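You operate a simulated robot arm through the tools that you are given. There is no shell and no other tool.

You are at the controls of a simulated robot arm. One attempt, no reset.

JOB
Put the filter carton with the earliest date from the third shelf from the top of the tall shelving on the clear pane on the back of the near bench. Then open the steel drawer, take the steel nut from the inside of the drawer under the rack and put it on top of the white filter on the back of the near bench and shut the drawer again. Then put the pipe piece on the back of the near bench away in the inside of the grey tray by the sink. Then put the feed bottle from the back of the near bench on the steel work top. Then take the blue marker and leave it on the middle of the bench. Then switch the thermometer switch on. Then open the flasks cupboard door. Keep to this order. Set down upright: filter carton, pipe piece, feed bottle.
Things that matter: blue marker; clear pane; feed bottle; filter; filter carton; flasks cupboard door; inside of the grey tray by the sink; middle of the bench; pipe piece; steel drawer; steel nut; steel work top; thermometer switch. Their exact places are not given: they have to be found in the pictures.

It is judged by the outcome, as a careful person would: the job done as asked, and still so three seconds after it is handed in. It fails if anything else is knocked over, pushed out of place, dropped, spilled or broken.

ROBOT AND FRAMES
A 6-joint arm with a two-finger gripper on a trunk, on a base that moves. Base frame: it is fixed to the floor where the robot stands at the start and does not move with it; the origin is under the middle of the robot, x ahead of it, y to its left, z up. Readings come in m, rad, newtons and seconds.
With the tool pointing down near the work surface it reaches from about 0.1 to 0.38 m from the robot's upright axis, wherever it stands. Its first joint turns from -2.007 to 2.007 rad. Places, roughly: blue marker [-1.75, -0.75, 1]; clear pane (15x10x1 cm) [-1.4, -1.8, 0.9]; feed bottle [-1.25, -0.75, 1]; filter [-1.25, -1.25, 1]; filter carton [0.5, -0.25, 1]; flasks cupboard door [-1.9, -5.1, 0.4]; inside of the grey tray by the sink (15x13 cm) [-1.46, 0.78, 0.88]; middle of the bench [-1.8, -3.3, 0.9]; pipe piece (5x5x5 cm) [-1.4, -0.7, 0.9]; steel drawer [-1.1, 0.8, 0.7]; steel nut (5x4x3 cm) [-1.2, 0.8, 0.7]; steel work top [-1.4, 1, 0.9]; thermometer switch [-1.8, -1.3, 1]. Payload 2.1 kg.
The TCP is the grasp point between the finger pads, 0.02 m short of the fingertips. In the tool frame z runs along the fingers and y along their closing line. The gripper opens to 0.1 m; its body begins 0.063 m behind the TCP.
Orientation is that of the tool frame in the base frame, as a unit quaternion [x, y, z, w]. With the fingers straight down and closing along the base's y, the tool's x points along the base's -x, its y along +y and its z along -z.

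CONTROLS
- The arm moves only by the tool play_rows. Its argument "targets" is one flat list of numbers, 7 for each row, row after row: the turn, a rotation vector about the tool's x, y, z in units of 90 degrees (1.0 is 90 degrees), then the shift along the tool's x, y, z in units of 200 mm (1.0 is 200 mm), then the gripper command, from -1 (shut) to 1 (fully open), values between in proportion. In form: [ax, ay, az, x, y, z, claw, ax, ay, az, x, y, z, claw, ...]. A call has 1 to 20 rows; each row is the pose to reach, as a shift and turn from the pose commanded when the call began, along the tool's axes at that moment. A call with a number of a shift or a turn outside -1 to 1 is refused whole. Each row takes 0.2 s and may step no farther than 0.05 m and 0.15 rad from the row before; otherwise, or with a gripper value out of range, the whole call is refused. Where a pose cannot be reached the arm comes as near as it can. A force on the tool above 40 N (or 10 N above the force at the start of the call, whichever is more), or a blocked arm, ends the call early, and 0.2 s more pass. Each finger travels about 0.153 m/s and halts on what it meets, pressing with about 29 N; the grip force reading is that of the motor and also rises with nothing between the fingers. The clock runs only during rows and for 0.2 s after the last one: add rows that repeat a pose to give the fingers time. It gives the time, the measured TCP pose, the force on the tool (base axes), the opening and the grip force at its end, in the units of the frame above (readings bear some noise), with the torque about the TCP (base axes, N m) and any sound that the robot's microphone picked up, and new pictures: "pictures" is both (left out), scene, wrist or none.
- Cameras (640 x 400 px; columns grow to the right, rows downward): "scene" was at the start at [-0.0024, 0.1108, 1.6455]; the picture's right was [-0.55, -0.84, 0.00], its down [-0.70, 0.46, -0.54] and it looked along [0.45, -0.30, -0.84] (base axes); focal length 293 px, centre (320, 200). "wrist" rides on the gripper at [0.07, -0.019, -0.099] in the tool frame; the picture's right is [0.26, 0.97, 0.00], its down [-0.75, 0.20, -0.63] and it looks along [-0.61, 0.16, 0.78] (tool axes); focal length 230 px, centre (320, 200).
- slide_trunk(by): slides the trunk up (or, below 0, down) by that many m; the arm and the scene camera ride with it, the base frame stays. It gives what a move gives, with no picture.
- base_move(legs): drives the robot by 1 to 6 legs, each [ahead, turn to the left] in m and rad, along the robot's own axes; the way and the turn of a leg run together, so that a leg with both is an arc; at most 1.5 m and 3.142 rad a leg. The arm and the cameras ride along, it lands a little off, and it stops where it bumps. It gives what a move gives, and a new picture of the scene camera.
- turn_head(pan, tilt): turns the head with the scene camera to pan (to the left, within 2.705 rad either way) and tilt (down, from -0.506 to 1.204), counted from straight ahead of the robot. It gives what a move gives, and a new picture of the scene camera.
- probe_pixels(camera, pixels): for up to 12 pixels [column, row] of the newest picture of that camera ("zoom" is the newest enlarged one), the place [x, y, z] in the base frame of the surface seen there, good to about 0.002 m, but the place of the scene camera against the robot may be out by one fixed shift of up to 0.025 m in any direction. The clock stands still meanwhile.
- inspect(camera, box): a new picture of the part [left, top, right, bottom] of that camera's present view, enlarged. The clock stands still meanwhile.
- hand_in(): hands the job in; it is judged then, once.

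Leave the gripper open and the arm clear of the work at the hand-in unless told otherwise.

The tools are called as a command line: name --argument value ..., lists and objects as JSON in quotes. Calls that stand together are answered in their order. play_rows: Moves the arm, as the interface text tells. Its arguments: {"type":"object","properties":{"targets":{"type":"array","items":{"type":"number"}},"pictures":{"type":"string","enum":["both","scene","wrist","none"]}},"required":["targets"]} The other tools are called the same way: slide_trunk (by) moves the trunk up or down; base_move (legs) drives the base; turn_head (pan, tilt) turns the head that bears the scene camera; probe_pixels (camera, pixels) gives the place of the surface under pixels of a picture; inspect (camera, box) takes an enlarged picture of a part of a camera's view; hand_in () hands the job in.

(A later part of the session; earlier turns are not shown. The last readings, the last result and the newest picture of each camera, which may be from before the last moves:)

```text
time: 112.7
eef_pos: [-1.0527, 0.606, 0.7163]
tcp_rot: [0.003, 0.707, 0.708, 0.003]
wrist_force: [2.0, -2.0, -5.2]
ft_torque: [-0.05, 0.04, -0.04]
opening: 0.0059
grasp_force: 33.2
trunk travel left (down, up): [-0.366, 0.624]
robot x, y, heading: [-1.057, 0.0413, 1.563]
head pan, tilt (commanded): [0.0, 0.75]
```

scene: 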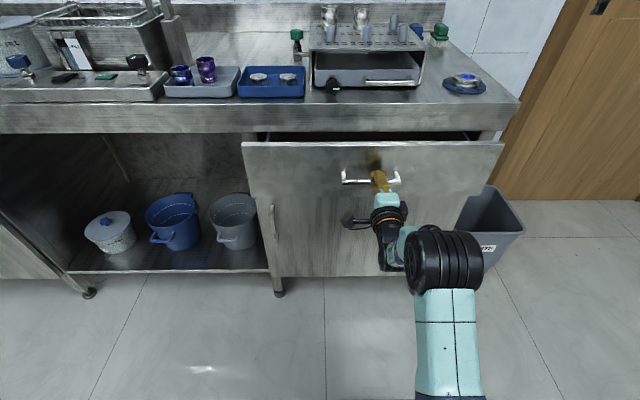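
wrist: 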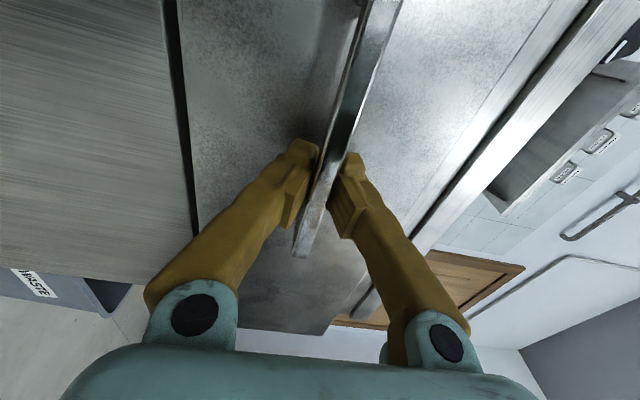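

The drawer slides. I drive the base back 0.17 m to open it further.

base_move --legs '[[-0.17, 0]]'

```text
time: 114.2
eef_pos: [-1.0528, 0.4388, 0.7168]
tcp_rot: [0.004, 0.706, 0.708, 0.004]
wrist_force: [9.5, 1.0, -6.1]
ft_torque: [-0.03, -0.04, -0.33]
opening: 0.006
grasp_force: 32.6
trunk travel left (down, up): [-0.366, 0.624]
robot x, y, heading: [-1.0601, -0.1249, 1.565]
head pan, tilt (commanded): [0.0, 0.75]
```

scene: 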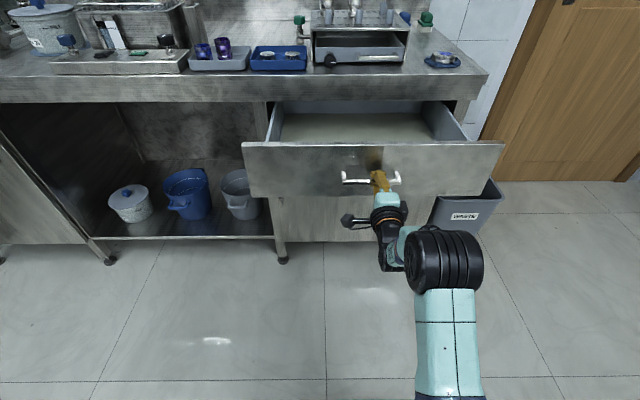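

Open by about 21 cm. I look into it.

inspect --camera "scene" --box '[230, 80, 520, 260]'

```text
2.21 times, centred on (375, 170) of scene
```

zoom: 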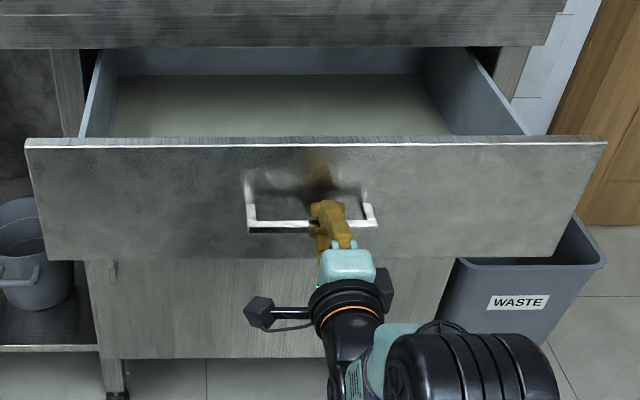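

probe_pixels --camera "zoom" --pixels '[[270, 62], [270, 100], [120, 75], [420, 70], [270, 125], [300, 143], [60, 150], [580, 150], [95, 100], [480, 100]]'

```text
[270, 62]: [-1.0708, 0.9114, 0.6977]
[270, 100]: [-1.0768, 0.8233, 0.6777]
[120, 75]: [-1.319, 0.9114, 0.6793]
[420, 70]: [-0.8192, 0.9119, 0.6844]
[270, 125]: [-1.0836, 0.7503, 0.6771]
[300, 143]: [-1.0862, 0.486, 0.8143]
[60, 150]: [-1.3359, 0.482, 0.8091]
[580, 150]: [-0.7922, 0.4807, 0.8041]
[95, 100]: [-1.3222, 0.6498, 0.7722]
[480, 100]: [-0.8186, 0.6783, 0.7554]
```

The drawer floor is at z≈0.66; the nut must be in the front part hidden by the panel. I pull 6 cm more for more room.

base_move --legs '[[-0.06, 0]]'

```text
time: 115.1
eef_pos: [-1.0518, 0.3764, 0.7169]
tcp_rot: [0.004, 0.707, 0.707, 0.005]
wrist_force: [4.8, -0.1, -5.5]
ft_torque: [-0.01, 0.06, -0.16]
opening: 0.0061
grasp_force: 33.0
trunk travel left (down, up): [-0.366, 0.624]
robot x, y, heading: [-1.0565, -0.192, 1.565]
head pan, tilt (commanded): [0.0, 0.75]
```

scene: 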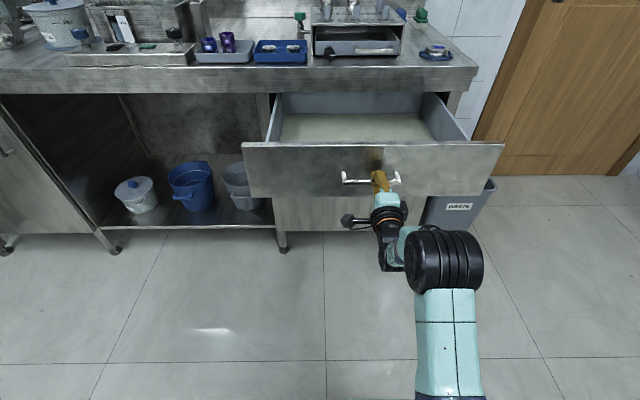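

Open by 27 cm. I release the handle and draw back.

play_rows --targets '[0, 0, 0, 0, 0, 0, 0.2, 0, 0, 0, 0, 0, 0, 0.6, 0, 0, 0, 0, 0, 0, 0.6, 0, 0, 0, 0, 0, 0, 0.6]' --pictures "none"

base_move --legs '[[-0.12, 0]]'

slide_trunk --by 0.4

turn_head --pan 0.0 --tilt 0.8

```text
time: 116.1
eef_pos: [-1.0538, 0.3767, 0.7175]
tcp_rot: [0.006, 0.705, 0.709, 0.005]
wrist_force: [0.2, -0.2, 0.6]
ft_torque: [-0.02, -0.01, -0.02]
opening: 0.0801
grasp_force: 0.2
trunk travel left (down, up): [-0.366, 0.624]
robot x, y, heading: [-1.0557, -0.1881, 1.555]
head pan, tilt (commanded): [0.0, 0.75]
```

```text
time: 117.4
eef_pos: [-1.0548, 0.2559, 0.7185]
tcp_rot: [0.005, 0.706, 0.708, 0.004]
wrist_force: [-0.3, -0.2, -0.8]
ft_torque: [0.03, -0.01, -0.03]
opening: 0.0799
grasp_force: 0.1
trunk travel left (down, up): [-0.366, 0.624]
robot x, y, heading: [-1.0626, -0.3107, 1.563]
head pan, tilt (commanded): [0.0, 0.75]
```

scene: 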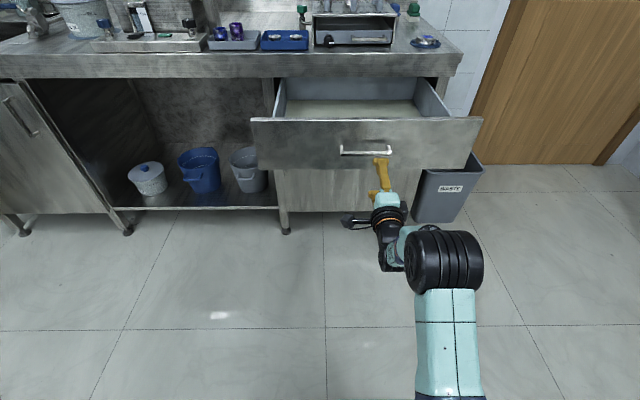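

```text
time: 121.2
eef_pos: [-1.0547, 0.256, 1.1175]
tcp_rot: [0.005, 0.706, 0.708, 0.004]
wrist_force: [-0.1, 0.1, -0.6]
ft_torque: [-0.01, 0.01, -0.01]
opening: 0.0801
grasp_force: 0.0
trunk travel left (down, up): [-0.766, 0.224]
robot x, y, heading: [-1.0593, -0.3115, 1.556]
head pan, tilt (commanded): [0.0, 0.75]
```

```text
time: 121.8
eef_pos: [-1.0535, 0.256, 1.1179]
tcp_rot: [0.005, 0.706, 0.708, 0.005]
wrist_force: [-0.6, -0.5, 0.4]
ft_torque: [0.0, 0.02, -0.02]
opening: 0.08
grasp_force: 0.1
trunk travel left (down, up): [-0.766, 0.224]
robot x, y, heading: [-1.0579, -0.3102, 1.565]
head pan, tilt (commanded): [0.0, 0.799]
```

scene: 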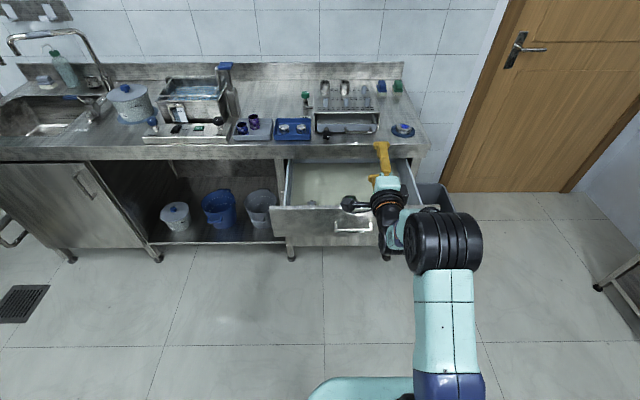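

Something is near (313, 202) inside the drawer. I enlarge.

inspect --camera "scene" --box '[260, 140, 430, 250]'

probe_pixels --camera "scene" --pixels '[[313, 203], [306, 203], [320, 203], [300, 195], [330, 195], [275, 208], [340, 207], [410, 207], [290, 170], [352, 226]]'

```text
3.64 times, centred on (345, 195) of scene
```

zoom: 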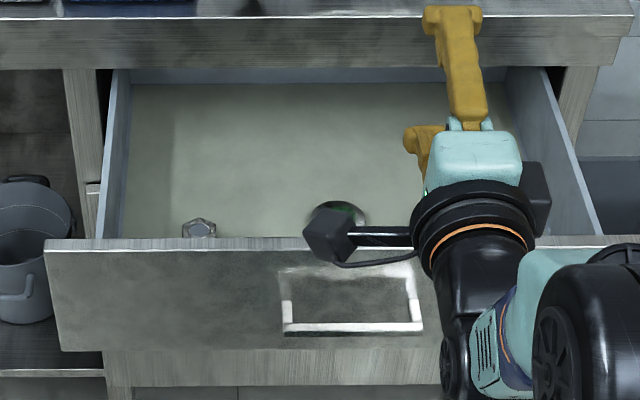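

```text
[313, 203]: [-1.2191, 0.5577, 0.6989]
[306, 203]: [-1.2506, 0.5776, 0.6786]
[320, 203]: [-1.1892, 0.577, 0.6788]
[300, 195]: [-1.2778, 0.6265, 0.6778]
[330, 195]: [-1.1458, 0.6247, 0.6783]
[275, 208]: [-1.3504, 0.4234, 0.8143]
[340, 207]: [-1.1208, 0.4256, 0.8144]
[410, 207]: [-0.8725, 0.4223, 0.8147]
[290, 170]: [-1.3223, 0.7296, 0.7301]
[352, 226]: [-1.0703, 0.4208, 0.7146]
```

The hex nut is in the drawer at about (−1.22, 0.55); another round thing lies further right. I unroll the tool to its standard orientation first.

play_rows --targets '[0, 0, -0.0909, 0, 0, 0, 1, 0, 0, -0.1818, 0, 0, 0, 1, 0, 0, -0.2727, 0, 0, 0, 1, 0, 0, -0.3636, 0, 0, 0, 1, 0, 0, -0.4545, 0, 0, 0, 1, 0, 0, -0.5454, 0, 0, 0, 1, 0, 0, -0.6363, 0, 0, 0, 1, 0, 0, -0.7272, 0, 0, 0, 1, 0, 0, -0.8181, 0, 0, 0, 1, 0, 0, -0.909, 0, 0, 0, 1, 0, 0, -1, 0, 0, 0, 1]' --pictures "none"

play_rows --targets '[0, 0.0833, 0, 0.049, 0, -0.083, 1, 0, 0.1667, 0, 0.098, 0, -0.167, 1, 0, 0.25, 0, 0.147, 0, -0.25, 1, 0, 0.3333, 0, 0.196, 0, -0.333, 1, 0, 0.4167, 0, 0.245, 0, -0.417, 1, 0, 0.5, 0, 0.295, 0, -0.5, 1, 0, 0.5833, 0, 0.344, 0, -0.583, 1, 0, 0.6667, 0, 0.393, 0, -0.667, 1, 0, 0.75, 0, 0.442, 0, -0.75, 1, 0, 0.8333, 0, 0.491, 0, -0.833, 1, 0, 0.9167, 0, 0.54, 0, -0.917, 1, 0, 1, 0, 0.59, 0, -1, 1]' --pictures "both"

```text
time: 124.2
eef_pos: [-1.0554, 0.2567, 1.1184]
tcp_rot: [-0.497, 0.502, 0.498, 0.503]
wrist_force: [-0.1, 1.0, -1.2]
ft_torque: [-0.01, -0.02, -0.06]
opening: 0.1
grasp_force: 0.1
trunk travel left (down, up): [-0.766, 0.224]
robot x, y, heading: [-1.061, -0.3102, 1.561]
head pan, tilt (commanded): [0.0, 0.799]
```

```text
time: 126.8
eef_pos: [-1.0576, 0.0562, 0.9994]
tcp_rot: [-0.702, 0.713, 0.001, 0.0]
wrist_force: [0.2, 0.6, 0.5]
ft_torque: [0.0, 0.01, -0.04]
opening: 0.1
grasp_force: 0.1
trunk travel left (down, up): [-0.766, 0.224]
robot x, y, heading: [-1.0607, -0.3103, 1.565]
head pan, tilt (commanded): [0.0, 0.799]
```

scene: 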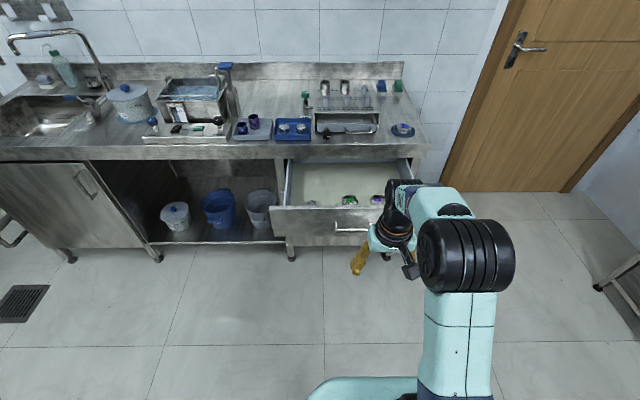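
wrist: 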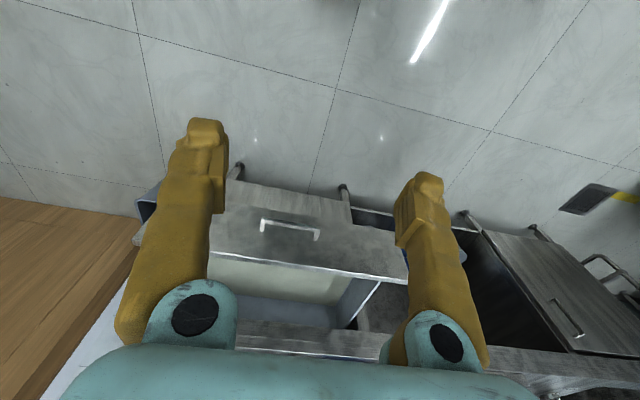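

Tool points down at r≈0.37. Now I drive to stand in front of the nut: turn left 0.31, ahead 0.48 m, turn back.

base_move --legs '[[0, 0.316], [0.49, 0], [0, -0.316]]'

inspect --camera "wrist" --box '[0, 0, 640, 400]'

```text
time: 131.7
eef_pos: [-1.1963, 0.5243, 0.9985]
tcp_rot: [-0.697, 0.717, 0.001, 0.001]
wrist_force: [0.1, -0.5, 0.9]
ft_torque: [0.0, 0.01, 0.0]
opening: 0.1
grasp_force: 0.0
trunk travel left (down, up): [-0.766, 0.224]
robot x, y, heading: [-1.2071, 0.1575, 1.546]
head pan, tilt (commanded): [0.0, 0.799]
```

scene: 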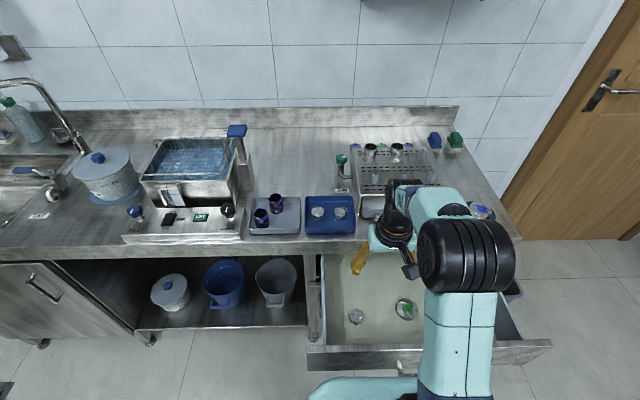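

```text
1.00 times, centred on (320, 200) of wrist (not enlarged: the box is as wide or as high as the picture)
```

zoom: 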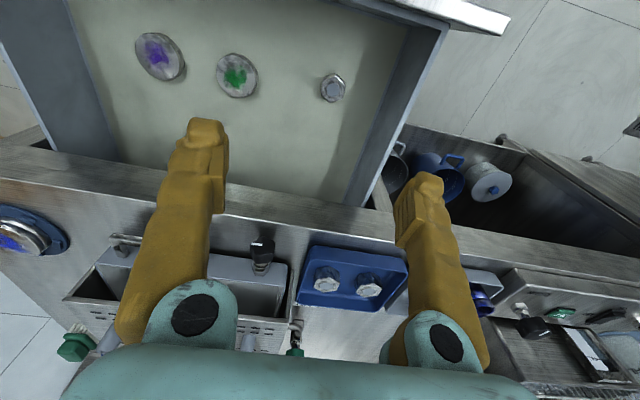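

The wrist camera sees the nut at (333, 88), with two round parts to its left. I enlarge and probe it.

inspect --camera "wrist" --box '[270, 40, 410, 130]'

probe_pixels --camera "zoom" --pixels '[[287, 215], [240, 220], [340, 215], [290, 165], [290, 270], [200, 220], [400, 215], [255, 180], [325, 175], [287, 240], [450, 300], [600, 60]]'

```text
4.44 times, centred on (340, 85) of wrist
```

zoom: 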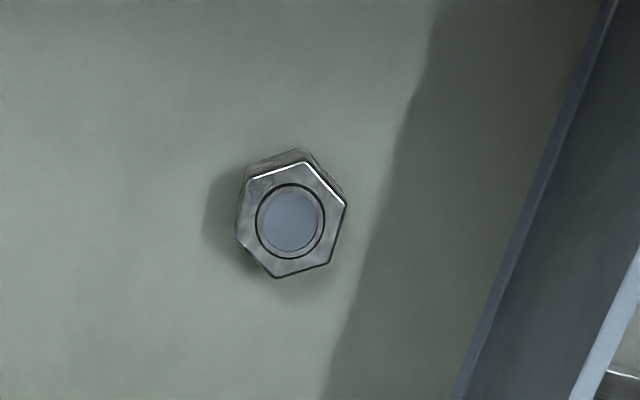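

```text
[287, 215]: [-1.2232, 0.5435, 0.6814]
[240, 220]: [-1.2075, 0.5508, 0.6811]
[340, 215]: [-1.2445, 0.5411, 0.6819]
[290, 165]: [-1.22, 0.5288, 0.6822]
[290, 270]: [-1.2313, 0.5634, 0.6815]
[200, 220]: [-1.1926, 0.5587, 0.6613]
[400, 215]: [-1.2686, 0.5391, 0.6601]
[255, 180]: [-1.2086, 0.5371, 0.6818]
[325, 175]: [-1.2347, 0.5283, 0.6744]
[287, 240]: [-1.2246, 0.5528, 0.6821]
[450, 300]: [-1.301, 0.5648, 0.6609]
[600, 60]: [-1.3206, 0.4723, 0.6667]
```

Nut centre (−1.2255, 0.545), top z 0.6815, floor 0.6605; its flats face ±x, so closing along x is right. I move the base 3 cm closer with a slight left turn, then lower the trunk 0.2 m above the nut.

base_move --legs '[[0.03, 0.025]]'

slide_trunk --by -0.2

inspect --camera "wrist" --box '[0, 0, 640, 400]'

```text
time: 132.6
eef_pos: [-1.2057, 0.5512, 1.0007]
tcp_rot: [0.707, -0.707, -0.003, -0.003]
wrist_force: [-0.6, -0.1, 1.1]
ft_torque: [0.03, -0.02, -0.02]
opening: 0.1002
grasp_force: 0.1
trunk travel left (down, up): [-0.766, 0.224]
robot x, y, heading: [-1.2068, 0.1869, 1.567]
head pan, tilt (commanded): [0.0, 0.799]
```

scene: 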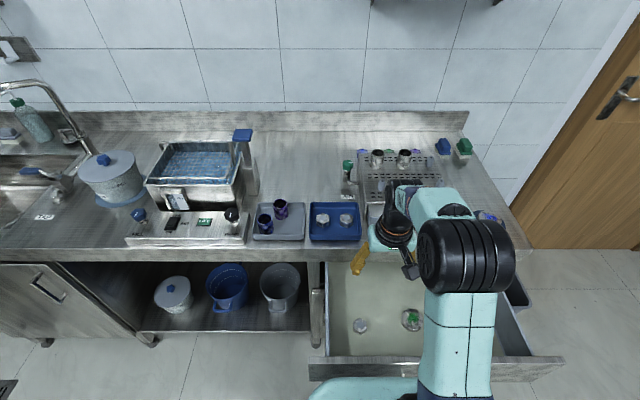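

```text
time: 134.8
eef_pos: [-1.2072, 0.5544, 0.7988]
tcp_rot: [-0.706, 0.708, 0.002, 0.001]
wrist_force: [0.2, 0.5, 0.7]
ft_torque: [0.02, -0.03, 0.0]
opening: 0.1002
grasp_force: 0.0
trunk travel left (down, up): [-0.566, 0.424]
robot x, y, heading: [-1.2044, 0.1913, 1.571]
head pan, tilt (commanded): [0.0, 0.799]
```

```text
1.00 times, centred on (320, 200) of wrist (not enlarged: the box is as wide or as high as the picture)
```

zoom: 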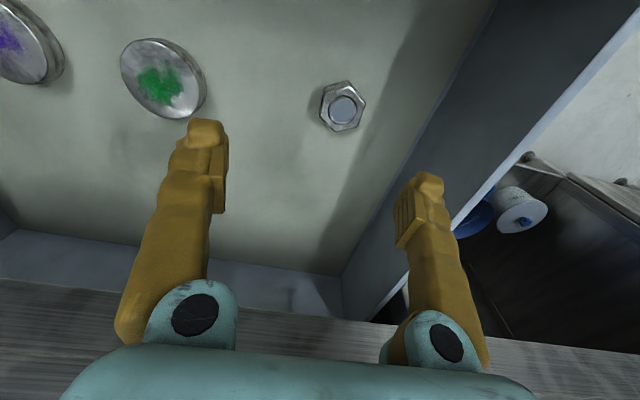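

Now a finer probe of the nut from here.

inspect --camera "wrist" --box '[292, 64, 392, 144]'

probe_pixels --camera "zoom" --pixels '[[320, 200], [250, 200], [390, 210], [320, 140], [320, 270], [270, 150], [370, 150], [380, 260], [280, 260], [480, 200], [150, 200]]'

```text
5.00 times, centred on (342, 104) of wrist
```

zoom: 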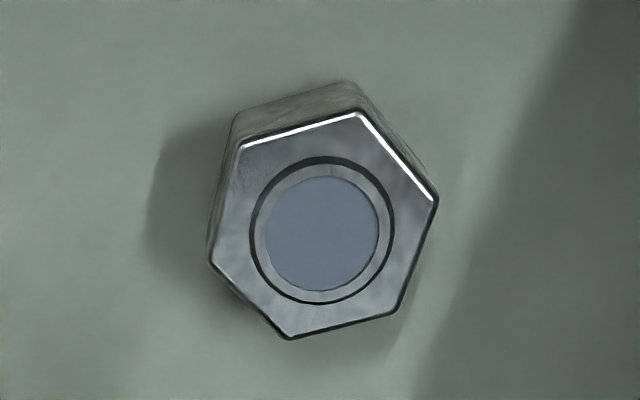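

```text
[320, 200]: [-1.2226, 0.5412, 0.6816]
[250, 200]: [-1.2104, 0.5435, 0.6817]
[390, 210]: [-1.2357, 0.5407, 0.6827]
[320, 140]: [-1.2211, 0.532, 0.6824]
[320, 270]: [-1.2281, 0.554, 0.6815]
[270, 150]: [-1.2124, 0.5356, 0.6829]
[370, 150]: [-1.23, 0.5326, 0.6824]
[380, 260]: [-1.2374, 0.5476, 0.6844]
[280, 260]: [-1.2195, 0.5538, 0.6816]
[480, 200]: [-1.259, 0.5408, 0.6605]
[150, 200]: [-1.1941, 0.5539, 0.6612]
```

Nut centre (−1.225, 0.546); flats' normal turned about 7.5° from x. I shift over it, yaw 7.5°, and come down 6 cm with fingers at 7 cm opening.

play_rows --targets '[0, 0, -0.04, 0.02, 0.045, 0, 0.4, 0, 0, -0.083, 0.042, 0.089, 0, 0.4, 0, 0, -0.083, 0.042, 0.089, 0.1, 0.4, 0, 0, -0.083, 0.042, 0.089, 0.2, 0.4, 0, 0, -0.083, 0.042, 0.089, 0.3, 0.4]' --pictures "both"

```text
time: 135.9
eef_pos: [-1.2249, 0.5457, 0.7363]
tcp_rot: [0.751, -0.66, -0.001, -0.001]
wrist_force: [0.2, 1.0, -0.9]
ft_torque: [0.02, 0.0, 0.03]
opening: 0.0702
grasp_force: 0.0
trunk travel left (down, up): [-0.566, 0.424]
robot x, y, heading: [-1.2039, 0.1906, 1.575]
head pan, tilt (commanded): [0.0, 0.799]
```

scene: 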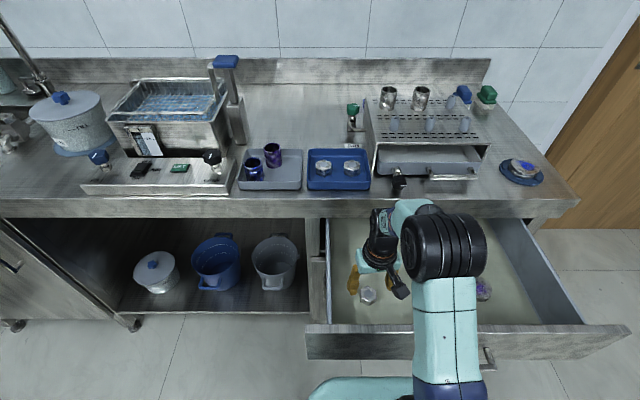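
wrist: 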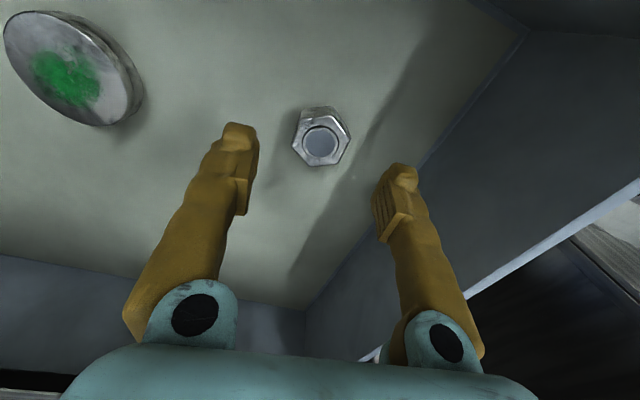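

The fingers line up with the nut's flats. I go down 5.2 cm more.

play_rows --targets '[0, 0, 0, 0, 0, 0.09, 0.4, 0, 0, 0, 0, 0, 0.18, 0.4, 0, 0, 0, 0, 0, 0.26, 0.4]' --pictures "wrist"

```text
time: 136.8
eef_pos: [-1.2251, 0.5463, 0.6873]
tcp_rot: [0.752, -0.659, -0.001, -0.002]
wrist_force: [0.5, 0.3, -0.3]
ft_torque: [0.01, -0.02, -0.01]
opening: 0.0698
grasp_force: 0.0
trunk travel left (down, up): [-0.566, 0.424]
robot x, y, heading: [-1.2036, 0.1884, 1.572]
head pan, tilt (commanded): [0.0, 0.799]
```

wrist: 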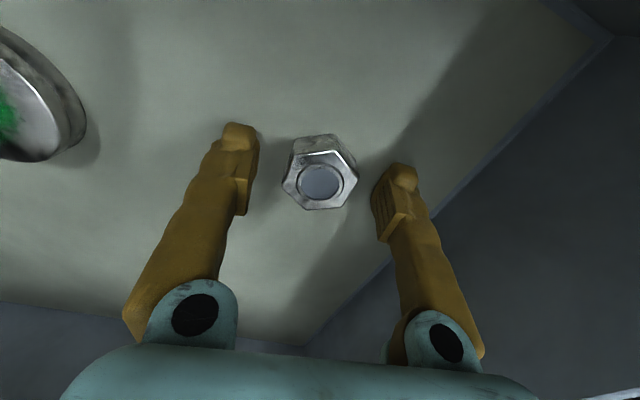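

Down 3 mm more, then close on the nut.

play_rows --targets '[0, 0, 0, 0, 0, 0.015, 0.4, 0, 0, 0, 0, 0, 0.015, -1, 0, 0, 0, 0, 0, 0.015, -1, 0, 0, 0, 0, 0, 0.015, -1, 0, 0, 0, 0, 0, 0.015, -1]' --pictures "wrist"

```text
time: 137.9
eef_pos: [-1.2248, 0.5458, 0.6831]
tcp_rot: [0.751, -0.66, -0.001, -0.001]
wrist_force: [0.2, -0.2, 0.5]
ft_torque: [0.01, 0.01, -0.01]
opening: 0.0396
grasp_force: 28.9
trunk travel left (down, up): [-0.566, 0.424]
robot x, y, heading: [-1.2032, 0.1881, 1.572]
head pan, tilt (commanded): [0.0, 0.799]
```

wrist: 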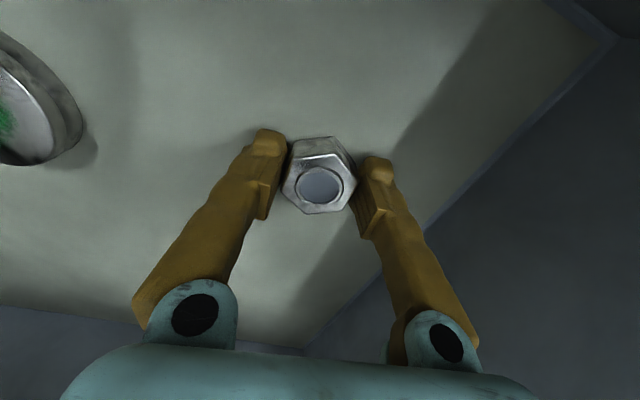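

Nut gripped (opening 39.6 mm). I lift it straight up with the trunk.

slide_trunk --by 0.4

inspect --camera "wrist" --box '[0, 0, 640, 400]'

```text
time: 141.8
eef_pos: [-1.225, 0.5458, 1.0822]
tcp_rot: [0.752, -0.659, -0.001, -0.002]
wrist_force: [-0.1, -0.4, -1.5]
ft_torque: [0.02, 0.02, 0.0]
opening: 0.0377
grasp_force: 28.9
trunk travel left (down, up): [-0.966, 0.024]
robot x, y, heading: [-1.2035, 0.1899, 1.572]
head pan, tilt (commanded): [0.0, 0.799]
```

```text
1.00 times, centred on (320, 200) of wrist (not enlarged: the box is as wide or as high as the picture)
```

zoom: 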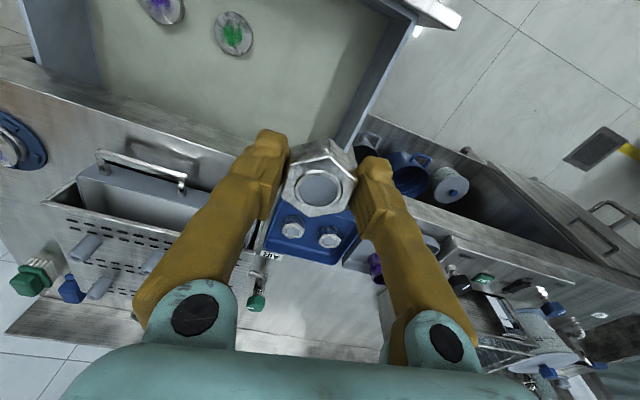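

The nut is held firmly. I drive: back 0.25, around the bench end into the aisle, down to y≈−1.16, then face the bench.

base_move --legs '[[-0.25, 0], [0, -1.571], [0.45, 0], [0, -1.571], [1.1, 0], [0, -1.571]]'

turn_head --pan 0.0 --tilt 0.7

```text
time: 162.6
eef_pos: [-1.119, -1.1665, 1.0828]
tcp_rot: [0.999, 0.039, -0.001, 0.0]
wrist_force: [-0.6, -0.4, -1.1]
ft_torque: [0.0, 0.0, -0.04]
opening: 0.0378
grasp_force: 28.6
trunk travel left (down, up): [-0.966, 0.024]
robot x, y, heading: [-0.7611, -1.1642, 3.089]
head pan, tilt (commanded): [0.0, 0.799]
```

scene: 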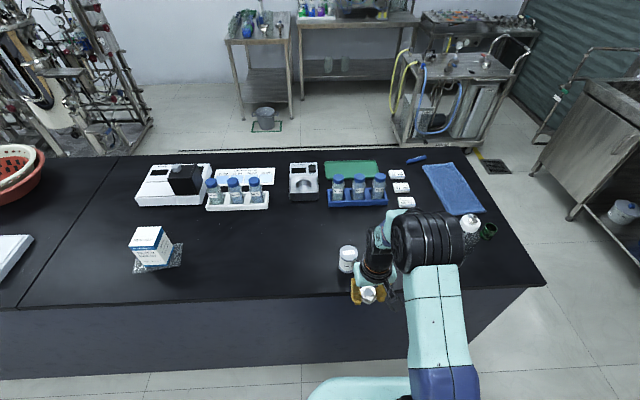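

```text
time: 163.3
eef_pos: [-1.1181, -1.1663, 1.0841]
tcp_rot: [0.999, 0.039, -0.001, 0.0]
wrist_force: [-0.2, -0.4, -1.6]
ft_torque: [-0.01, 0.0, -0.01]
opening: 0.038
grasp_force: 29.3
trunk travel left (down, up): [-0.966, 0.024]
robot x, y, heading: [-0.7589, -1.1708, 3.091]
head pan, tilt (commanded): [0.0, 0.7]
```

scene: 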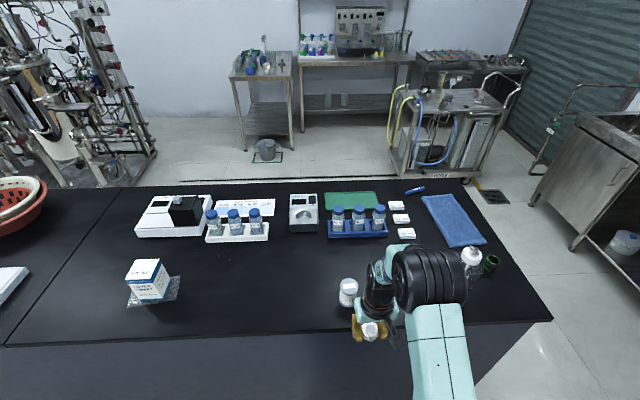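

The white filter is at (348, 292). I enlarge and probe its top.

inspect --camera "scene" --box '[310, 260, 400, 350]'

probe_pixels --camera "zoom" --pixels '[[270, 130], [235, 120], [310, 130], [275, 105], [270, 155], [270, 200], [262, 260], [240, 240], [290, 240]]'

```text
4.44 times, centred on (355, 305) of scene
```

zoom: 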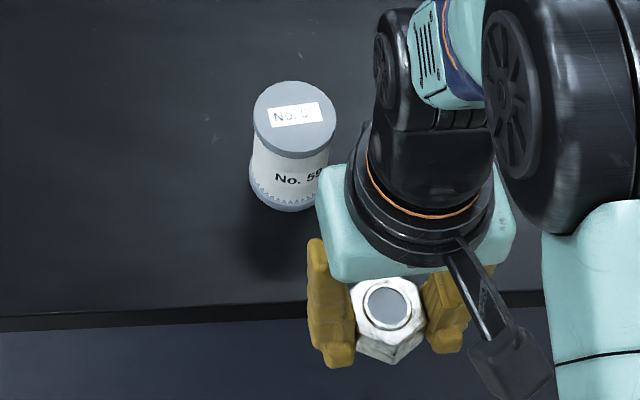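

```text
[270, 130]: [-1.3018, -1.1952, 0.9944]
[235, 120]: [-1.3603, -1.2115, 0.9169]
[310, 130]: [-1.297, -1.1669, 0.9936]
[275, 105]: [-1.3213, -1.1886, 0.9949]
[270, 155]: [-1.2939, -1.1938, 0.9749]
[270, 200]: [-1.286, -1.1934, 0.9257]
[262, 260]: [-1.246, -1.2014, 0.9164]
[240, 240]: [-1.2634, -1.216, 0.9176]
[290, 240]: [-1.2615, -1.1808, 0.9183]
```

I probe the held nut in the same view, to get the offset between the scene camera's places and the true tool place.

probe_pixels --camera "zoom" --pixels '[[388, 303], [365, 300], [412, 300], [388, 285], [386, 322], [294, 119], [254, 119], [335, 119], [294, 84], [294, 150]]'

```text
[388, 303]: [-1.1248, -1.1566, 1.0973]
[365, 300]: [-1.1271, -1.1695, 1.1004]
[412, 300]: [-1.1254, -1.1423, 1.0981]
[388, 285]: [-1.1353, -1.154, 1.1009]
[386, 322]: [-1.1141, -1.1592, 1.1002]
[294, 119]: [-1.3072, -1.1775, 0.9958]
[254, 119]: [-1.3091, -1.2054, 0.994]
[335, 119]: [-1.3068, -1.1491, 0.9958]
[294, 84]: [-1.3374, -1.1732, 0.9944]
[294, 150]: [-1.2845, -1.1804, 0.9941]
```

In this view scene places exceed true ones by about (−0.007, +0.010, +0.017), so the filter top centre is truly near (−1.301, −1.187, 0.978). I turn 0.052 left and drive 0.183 m ahead to bring the nut above it.

base_move --legs '[[0, 0.052], [0.183, 0]]'

turn_head --pan -0.1 --tilt 1.0

inspect --camera "wrist" --box '[0, 0, 640, 400]'

```text
time: 165.2
eef_pos: [-1.2949, -1.186, 1.0856]
tcp_rot: [0.998, 0.066, -0.002, 0.0]
wrist_force: [-0.3, -0.2, -0.7]
ft_torque: [0.02, 0.01, -0.02]
opening: 0.0378
grasp_force: 28.9
trunk travel left (down, up): [-0.966, 0.024]
robot x, y, heading: [-0.9428, -1.1648, -3.137]
head pan, tilt (commanded): [0.0, 0.7]
```

scene: 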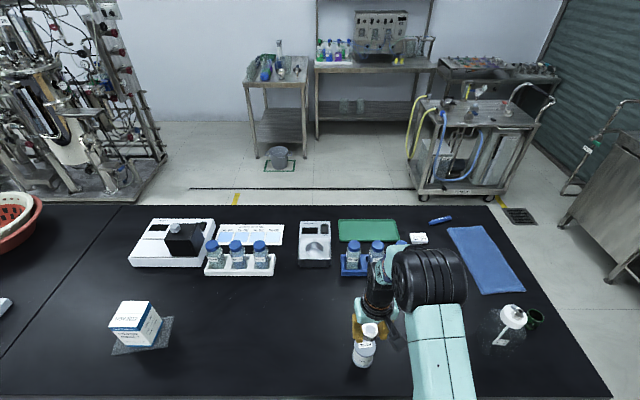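

```text
time: 166.0
eef_pos: [-1.3, -1.1848, 1.0823]
tcp_rot: [0.998, 0.065, 0.0, 0.0]
wrist_force: [-0.8, -0.5, -0.4]
ft_torque: [0.03, -0.04, 0.02]
opening: 0.0377
grasp_force: 29.2
trunk travel left (down, up): [-0.966, 0.024]
robot x, y, heading: [-0.9425, -1.1632, -3.137]
head pan, tilt (commanded): [-0.099, 1.0]
```

scene: 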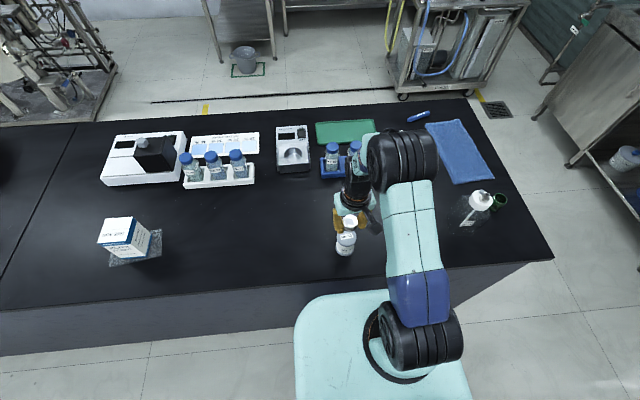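

```text
1.00 times, centred on (320, 200) of wrist (not enlarged: the box is as wide or as high as the picture)
```

zoom: 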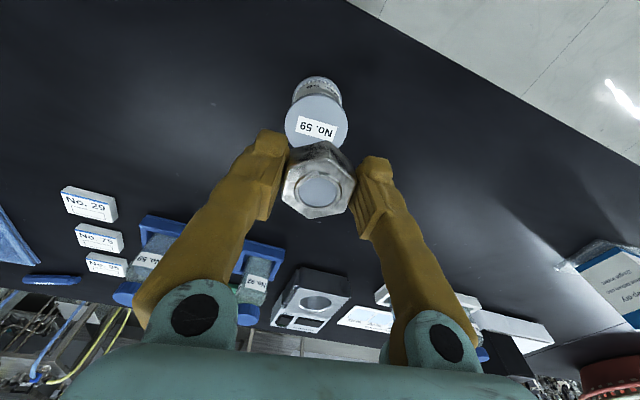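

The wrist view shows the filter's grey lid at (317, 122). I enlarge and probe its rim.

inspect --camera "wrist" --box '[260, 60, 380, 160]'

probe_pixels --camera "zoom" --pixels '[[310, 160], [185, 250], [425, 265], [310, 150], [200, 210], [415, 210], [220, 300], [390, 300], [310, 230], [310, 110], [260, 180], [360, 180]]'

```text
4.00 times, centred on (320, 110) of wrist
```

zoom: 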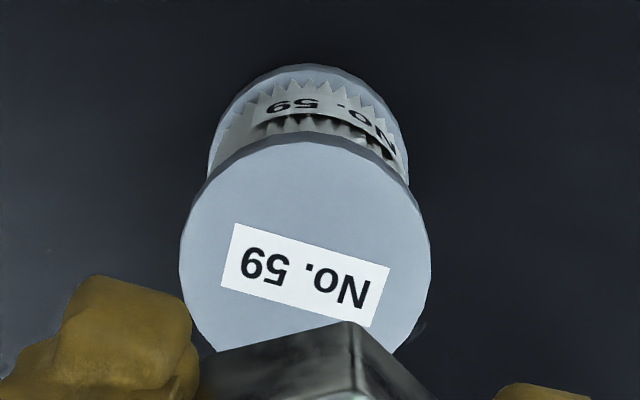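

```text
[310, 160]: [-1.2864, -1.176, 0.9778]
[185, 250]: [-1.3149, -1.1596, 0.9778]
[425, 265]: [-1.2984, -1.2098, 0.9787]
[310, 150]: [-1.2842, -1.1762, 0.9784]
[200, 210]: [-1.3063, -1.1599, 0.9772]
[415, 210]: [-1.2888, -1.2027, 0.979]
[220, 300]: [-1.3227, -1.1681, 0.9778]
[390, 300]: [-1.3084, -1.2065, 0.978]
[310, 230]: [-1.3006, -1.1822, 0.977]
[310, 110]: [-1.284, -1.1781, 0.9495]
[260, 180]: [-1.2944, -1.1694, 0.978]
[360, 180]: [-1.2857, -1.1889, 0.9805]
```

Filter lid centre is (−1.306, −1.184), radius 2.75 cm, top z 0.978. I shift the nut by (−0.008, +0.001) and lower the trunk 0.07 m.

play_rows --targets '[0, 0, 0, -0.039, -0.01, 0, -1, 0, 0, 0, -0.039, -0.01, 0, -1]' --pictures "none"

slide_trunk --by -0.07

inspect --camera "wrist" --box '[240, 90, 400, 230]'

inspect --camera "scene" --box '[300, 190, 400, 270]'

```text
time: 166.6
eef_pos: [-1.3078, -1.184, 1.0836]
tcp_rot: [0.998, 0.066, -0.001, -0.001]
wrist_force: [-0.2, -0.6, -1.3]
ft_torque: [0.02, -0.02, 0.01]
opening: 0.0377
grasp_force: 29.3
trunk travel left (down, up): [-0.966, 0.024]
robot x, y, heading: [-0.9459, -1.1657, -3.141]
head pan, tilt (commanded): [-0.099, 1.0]
```

```text
time: 167.7
eef_pos: [-1.3081, -1.1838, 1.0146]
tcp_rot: [0.998, 0.065, -0.002, 0.0]
wrist_force: [0.0, 0.4, -0.2]
ft_torque: [0.01, -0.03, -0.02]
opening: 0.0375
grasp_force: 29.0
trunk travel left (down, up): [-0.896, 0.094]
robot x, y, heading: [-0.9388, -1.1658, -3.136]
head pan, tilt (commanded): [-0.099, 1.0]
```

```text
2.86 times, centred on (320, 160) of wrist
```

zoom: 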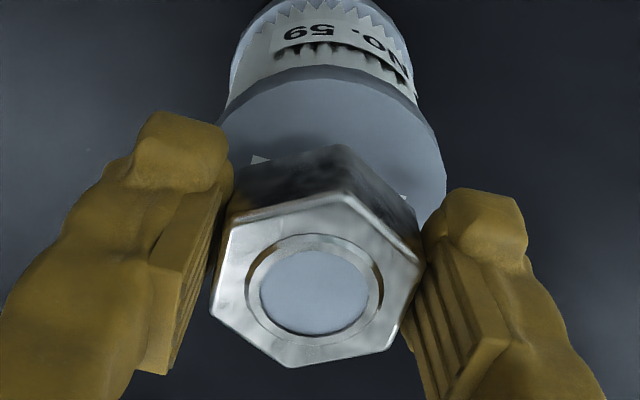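

```text
5.00 times, centred on (350, 230) of scene
```

zoom: 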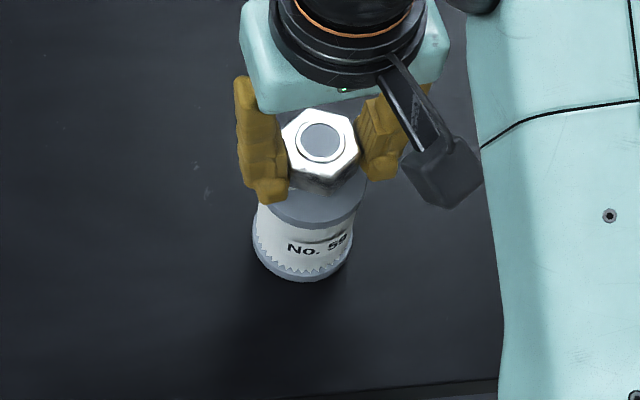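

Looks aligned. I check nut and lid places once more in the same scene view.

probe_pixels --camera "zoom" --pixels '[[322, 143], [300, 143], [344, 143], [264, 205], [362, 195], [312, 222], [310, 228], [285, 215], [345, 215]]'

```text
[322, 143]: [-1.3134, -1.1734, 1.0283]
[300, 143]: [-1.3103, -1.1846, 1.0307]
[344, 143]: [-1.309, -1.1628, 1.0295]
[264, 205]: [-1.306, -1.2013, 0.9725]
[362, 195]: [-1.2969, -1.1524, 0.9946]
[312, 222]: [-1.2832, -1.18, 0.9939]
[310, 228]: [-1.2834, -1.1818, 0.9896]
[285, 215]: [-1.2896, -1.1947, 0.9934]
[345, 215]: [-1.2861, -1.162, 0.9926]
```

Nut is centred within 4 mm. I lower it in small steps (about 13 mm to go).

play_rows --targets '[0, 0, 0, 0, 0, 0.01, -1, 0, 0, 0, 0, 0, 0.02, -1, 0, 0, 0, 0, 0, 0.03, -1, 0, 0, 0, 0, 0, 0.04, -1, 0, 0, 0, 0, 0, 0.05, -1]' --pictures "none"

play_rows --targets '[0, 0, 0, 0, 0, 0.005, -1, 0, 0, 0, 0, 0, 0.01, -1]' --pictures "none"

```text
time: 168.9
eef_pos: [-1.3071, -1.184, 1.0044]
tcp_rot: [0.998, 0.066, -0.002, 0.0]
wrist_force: [0.2, 0.0, -1.5]
ft_torque: [0.04, -0.02, -0.01]
opening: 0.0378
grasp_force: 28.2
trunk travel left (down, up): [-0.896, 0.094]
robot x, y, heading: [-0.9447, -1.1637, -3.14]
head pan, tilt (commanded): [-0.099, 1.0]
```

```text
time: 169.5
eef_pos: [-1.3078, -1.1831, 1.0023]
tcp_rot: [0.998, 0.066, -0.001, 0.0]
wrist_force: [-0.3, 0.9, -1.6]
ft_torque: [-0.03, -0.02, 0.02]
opening: 0.0379
grasp_force: 28.8
trunk travel left (down, up): [-0.896, 0.094]
robot x, y, heading: [-0.9431, -1.1643, -3.14]
head pan, tilt (commanded): [-0.099, 1.0]
```

play_rows --targets '[0, 0, 0, 0, 0, 0.005, -1, 0, 0, 0, 0, 0, 0.005, -1]' --pictures "none"

play_rows --targets '[0, 0, 0, 0, 0, 0.005, -1, 0, 0, 0, 0, 0, 0.005, -1]' --pictures "wrist"

```text
time: 170.1
eef_pos: [-1.3072, -1.1838, 1.0016]
tcp_rot: [0.998, 0.065, -0.002, 0.0]
wrist_force: [-1.6, 1.1, 10.7]
ft_torque: [0.08, 0.13, -0.01]
opening: 0.0376
grasp_force: 29.3
trunk travel left (down, up): [-0.896, 0.094]
robot x, y, heading: [-0.9406, -1.1659, -3.145]
head pan, tilt (commanded): [-0.099, 1.0]
```

```text
time: 170.7
eef_pos: [-1.3066, -1.1846, 1.0006]
tcp_rot: [0.998, 0.066, -0.003, 0.0]
wrist_force: [-4.1, -0.7, 25.1]
ft_torque: [-0.01, 0.23, 0.05]
opening: 0.038
grasp_force: 29.0
trunk travel left (down, up): [-0.896, 0.094]
robot x, y, heading: [-0.9428, -1.1635, -3.141]
head pan, tilt (commanded): [-0.099, 1.0]
```

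wrist: 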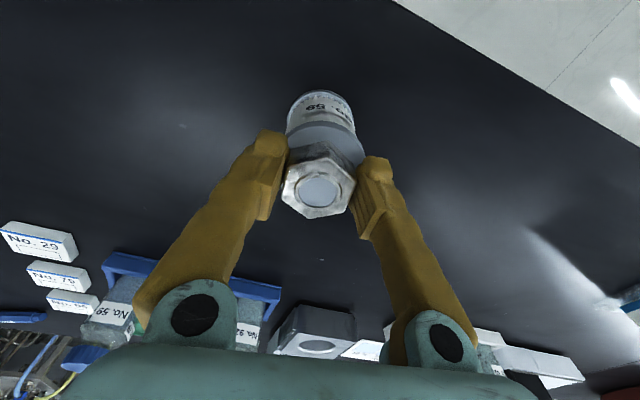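

Contact, pressing with 25 N; I ease up 1.4 mm and then open the fingers gently.

play_rows --targets '[0, 0, 0, 0, 0, -0.007, -1, 0, 0, 0, 0, 0, -0.007, -1]' --pictures "none"

play_rows --targets '[0, 0, 0, 0, 0, 0, -0.2, 0, 0, 0, 0, 0, 0, -0.1, 0, 0, 0, 0, 0, 0, 0.1, 0, 0, 0, 0, 0, 0, 0.3, 0, 0, 0, 0, 0, 0, 0.4]' --pictures "both"

```text
time: 171.3
eef_pos: [-1.3065, -1.1838, 1.0016]
tcp_rot: [0.998, 0.065, -0.002, 0.0]
wrist_force: [-3.1, 0.0, 12.8]
ft_torque: [-0.02, 0.14, 0.0]
opening: 0.038
grasp_force: 28.9
trunk travel left (down, up): [-0.896, 0.094]
robot x, y, heading: [-0.9408, -1.1638, -3.141]
head pan, tilt (commanded): [-0.099, 1.0]
```

```text
time: 172.5
eef_pos: [-1.307, -1.184, 1.0023]
tcp_rot: [0.998, 0.065, -0.001, 0.0]
wrist_force: [-0.3, 0.2, 0.7]
ft_torque: [-0.01, -0.02, -0.01]
opening: 0.0701
grasp_force: 0.1
trunk travel left (down, up): [-0.896, 0.094]
robot x, y, heading: [-0.9418, -1.1627, -3.136]
head pan, tilt (commanded): [-0.099, 1.0]
```

scene: 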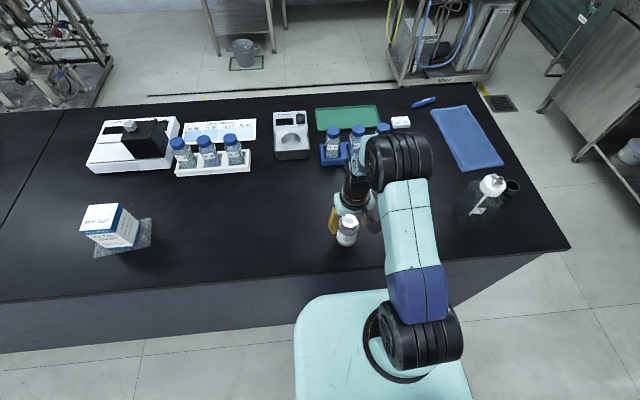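
wrist: 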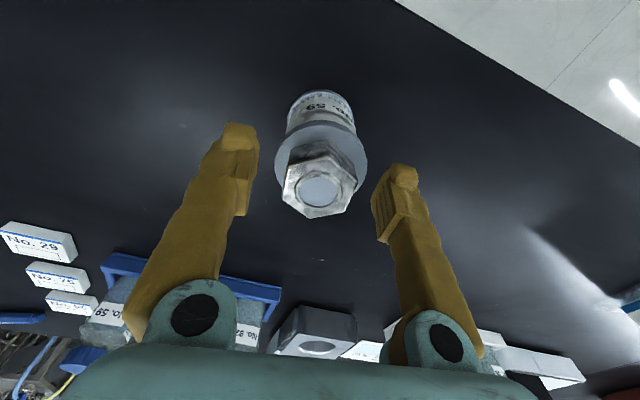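

The nut rests centred on the filter lid. I raise the trunk 0.09 m and look.

slide_trunk --by 0.09

inspect --camera "scene" --box '[290, 180, 410, 290]'

```text
time: 173.8
eef_pos: [-1.3059, -1.1837, 1.0905]
tcp_rot: [0.998, 0.065, -0.002, 0.0]
wrist_force: [-0.6, -0.2, -0.1]
ft_torque: [0.01, 0.02, 0.0]
opening: 0.07
grasp_force: 0.1
trunk travel left (down, up): [-0.986, 0.004]
robot x, y, heading: [-0.9414, -1.1647, -3.138]
head pan, tilt (commanded): [-0.099, 1.0]
```

```text
3.64 times, centred on (350, 235) of scene
```

zoom: 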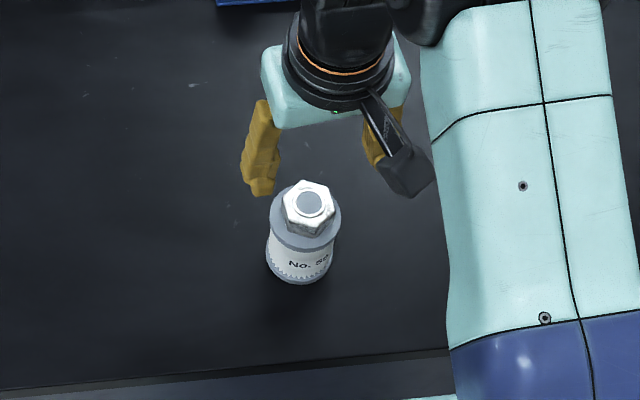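

Nut sits on the filter; hand clear. Now to shut the drawer: back off, go up the aisle, and come to stand at x≈−1.06, y≈−0.31 facing the drawer.

base_move --legs '[[-0.19, 0], [0, -1.571], [0.85, 0], [0, 1.571], [0.308, 0], [0, -1.571]]'

```text
time: 192.7
eef_pos: [-1.0757, 0.0533, 1.0914]
tcp_rot: [0.744, -0.668, -0.001, -0.001]
wrist_force: [0.2, -0.2, 0.0]
ft_torque: [0.0, -0.02, 0.01]
opening: 0.07
grasp_force: 0.1
trunk travel left (down, up): [-0.986, 0.004]
robot x, y, heading: [-1.0631, -0.3136, 1.557]
head pan, tilt (commanded): [-0.099, 1.0]
```

scene: 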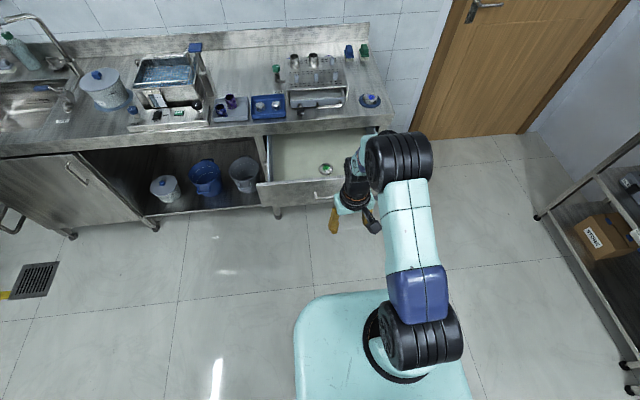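

I first remove the 7.5° yaw, close the fingers, then swing the tool up to level while moving it forward and up.

play_rows --targets '[0, 0, 0.083, 0, 0, 0, -1, 0, 0, 0.083, 0, 0, 0, -1, 0, 0, 0.083, 0, 0, 0, -1]' --pictures "none"

play_rows --targets '[0, -0.0769, 0, -0.069, 0, -0.077, -1, 0, -0.1538, 0, -0.138, 0, -0.154, -1, 0, -0.2308, 0, -0.208, 0, -0.231, -1, 0, -0.3077, 0, -0.277, 0, -0.308, -1, 0, -0.3846, 0, -0.346, 0, -0.385, -1, 0, -0.4615, 0, -0.415, 0, -0.462, -1, 0, -0.5385, 0, -0.485, 0, -0.538, -1, 0, -0.6154, 0, -0.554, 0, -0.615, -1, 0, -0.6923, 0, -0.623, 0, -0.692, -1, 0, -0.7692, 0, -0.692, 0, -0.769, -1, 0, -0.8462, 0, -0.762, 0, -0.846, -1, 0, -0.9231, 0, -0.831, 0, -0.923, -1, 0, -1, 0, -0.9, 0, -1, -1]' --pictures "scene"

```text
time: 193.5
eef_pos: [-1.075, 0.0523, 1.0919]
tcp_rot: [-0.7, 0.714, 0.001, 0.001]
wrist_force: [-0.6, 0.3, 0.0]
ft_torque: [0.01, 0.0, 0.01]
opening: 0.0
grasp_force: 29.3
trunk travel left (down, up): [-0.986, 0.004]
robot x, y, heading: [-1.0641, -0.3138, 1.555]
head pan, tilt (commanded): [-0.099, 1.0]
```

```text
time: 196.3
eef_pos: [-1.115, 0.2446, 1.3059]
tcp_rot: [-0.497, 0.504, 0.482, 0.516]
wrist_force: [0.2, -0.2, -0.3]
ft_torque: [-0.02, 0.0, 0.0]
opening: 0.0
grasp_force: 28.9
out of reach, approached as far as the arm can: row 4, 5, 6, 7, 8, 9, 10, 11, 12, 13
trunk travel left (down, up): [-0.986, 0.004]
robot x, y, heading: [-1.0629, -0.3145, 1.554]
head pan, tilt (commanded): [-0.099, 1.0]
```

scene: 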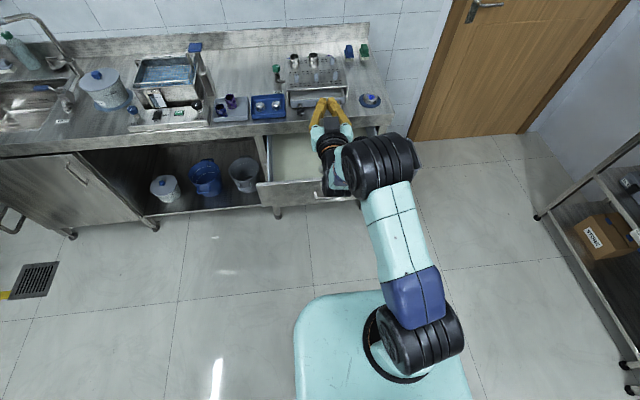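

Nearly level at (−1.115, 0.245, 1.306). I correct the sideways offset by 5 cm to the right.

play_rows --targets '[0, 0, 0, 0, -0.08, 0, -1, 0, 0, 0, 0, -0.16, 0, -1, 0, 0, 0, 0, -0.25, 0, -1]' --pictures "none"

slide_trunk --by -0.4

```text
time: 197.1
eef_pos: [-1.114, 0.2494, 1.3179]
tcp_rot: [-0.493, 0.508, 0.486, 0.513]
wrist_force: [-0.5, -0.1, -0.4]
ft_torque: [0.04, 0.0, 0.03]
opening: 0.0001
grasp_force: 29.3
out of reach, approached as far as the arm can: row 1, 2, 3
trunk travel left (down, up): [-0.986, 0.004]
robot x, y, heading: [-1.0613, -0.316, 1.557]
head pan, tilt (commanded): [-0.099, 1.0]
```

```text
time: 200.9
eef_pos: [-1.1143, 0.2503, 0.918]
tcp_rot: [-0.493, 0.508, 0.486, 0.512]
wrist_force: [0.7, -0.6, 0.2]
ft_torque: [0.01, -0.02, -0.01]
opening: 0.0
grasp_force: 28.9
trunk travel left (down, up): [-0.586, 0.404]
robot x, y, heading: [-1.0638, -0.3112, 1.552]
head pan, tilt (commanded): [-0.099, 1.0]
```

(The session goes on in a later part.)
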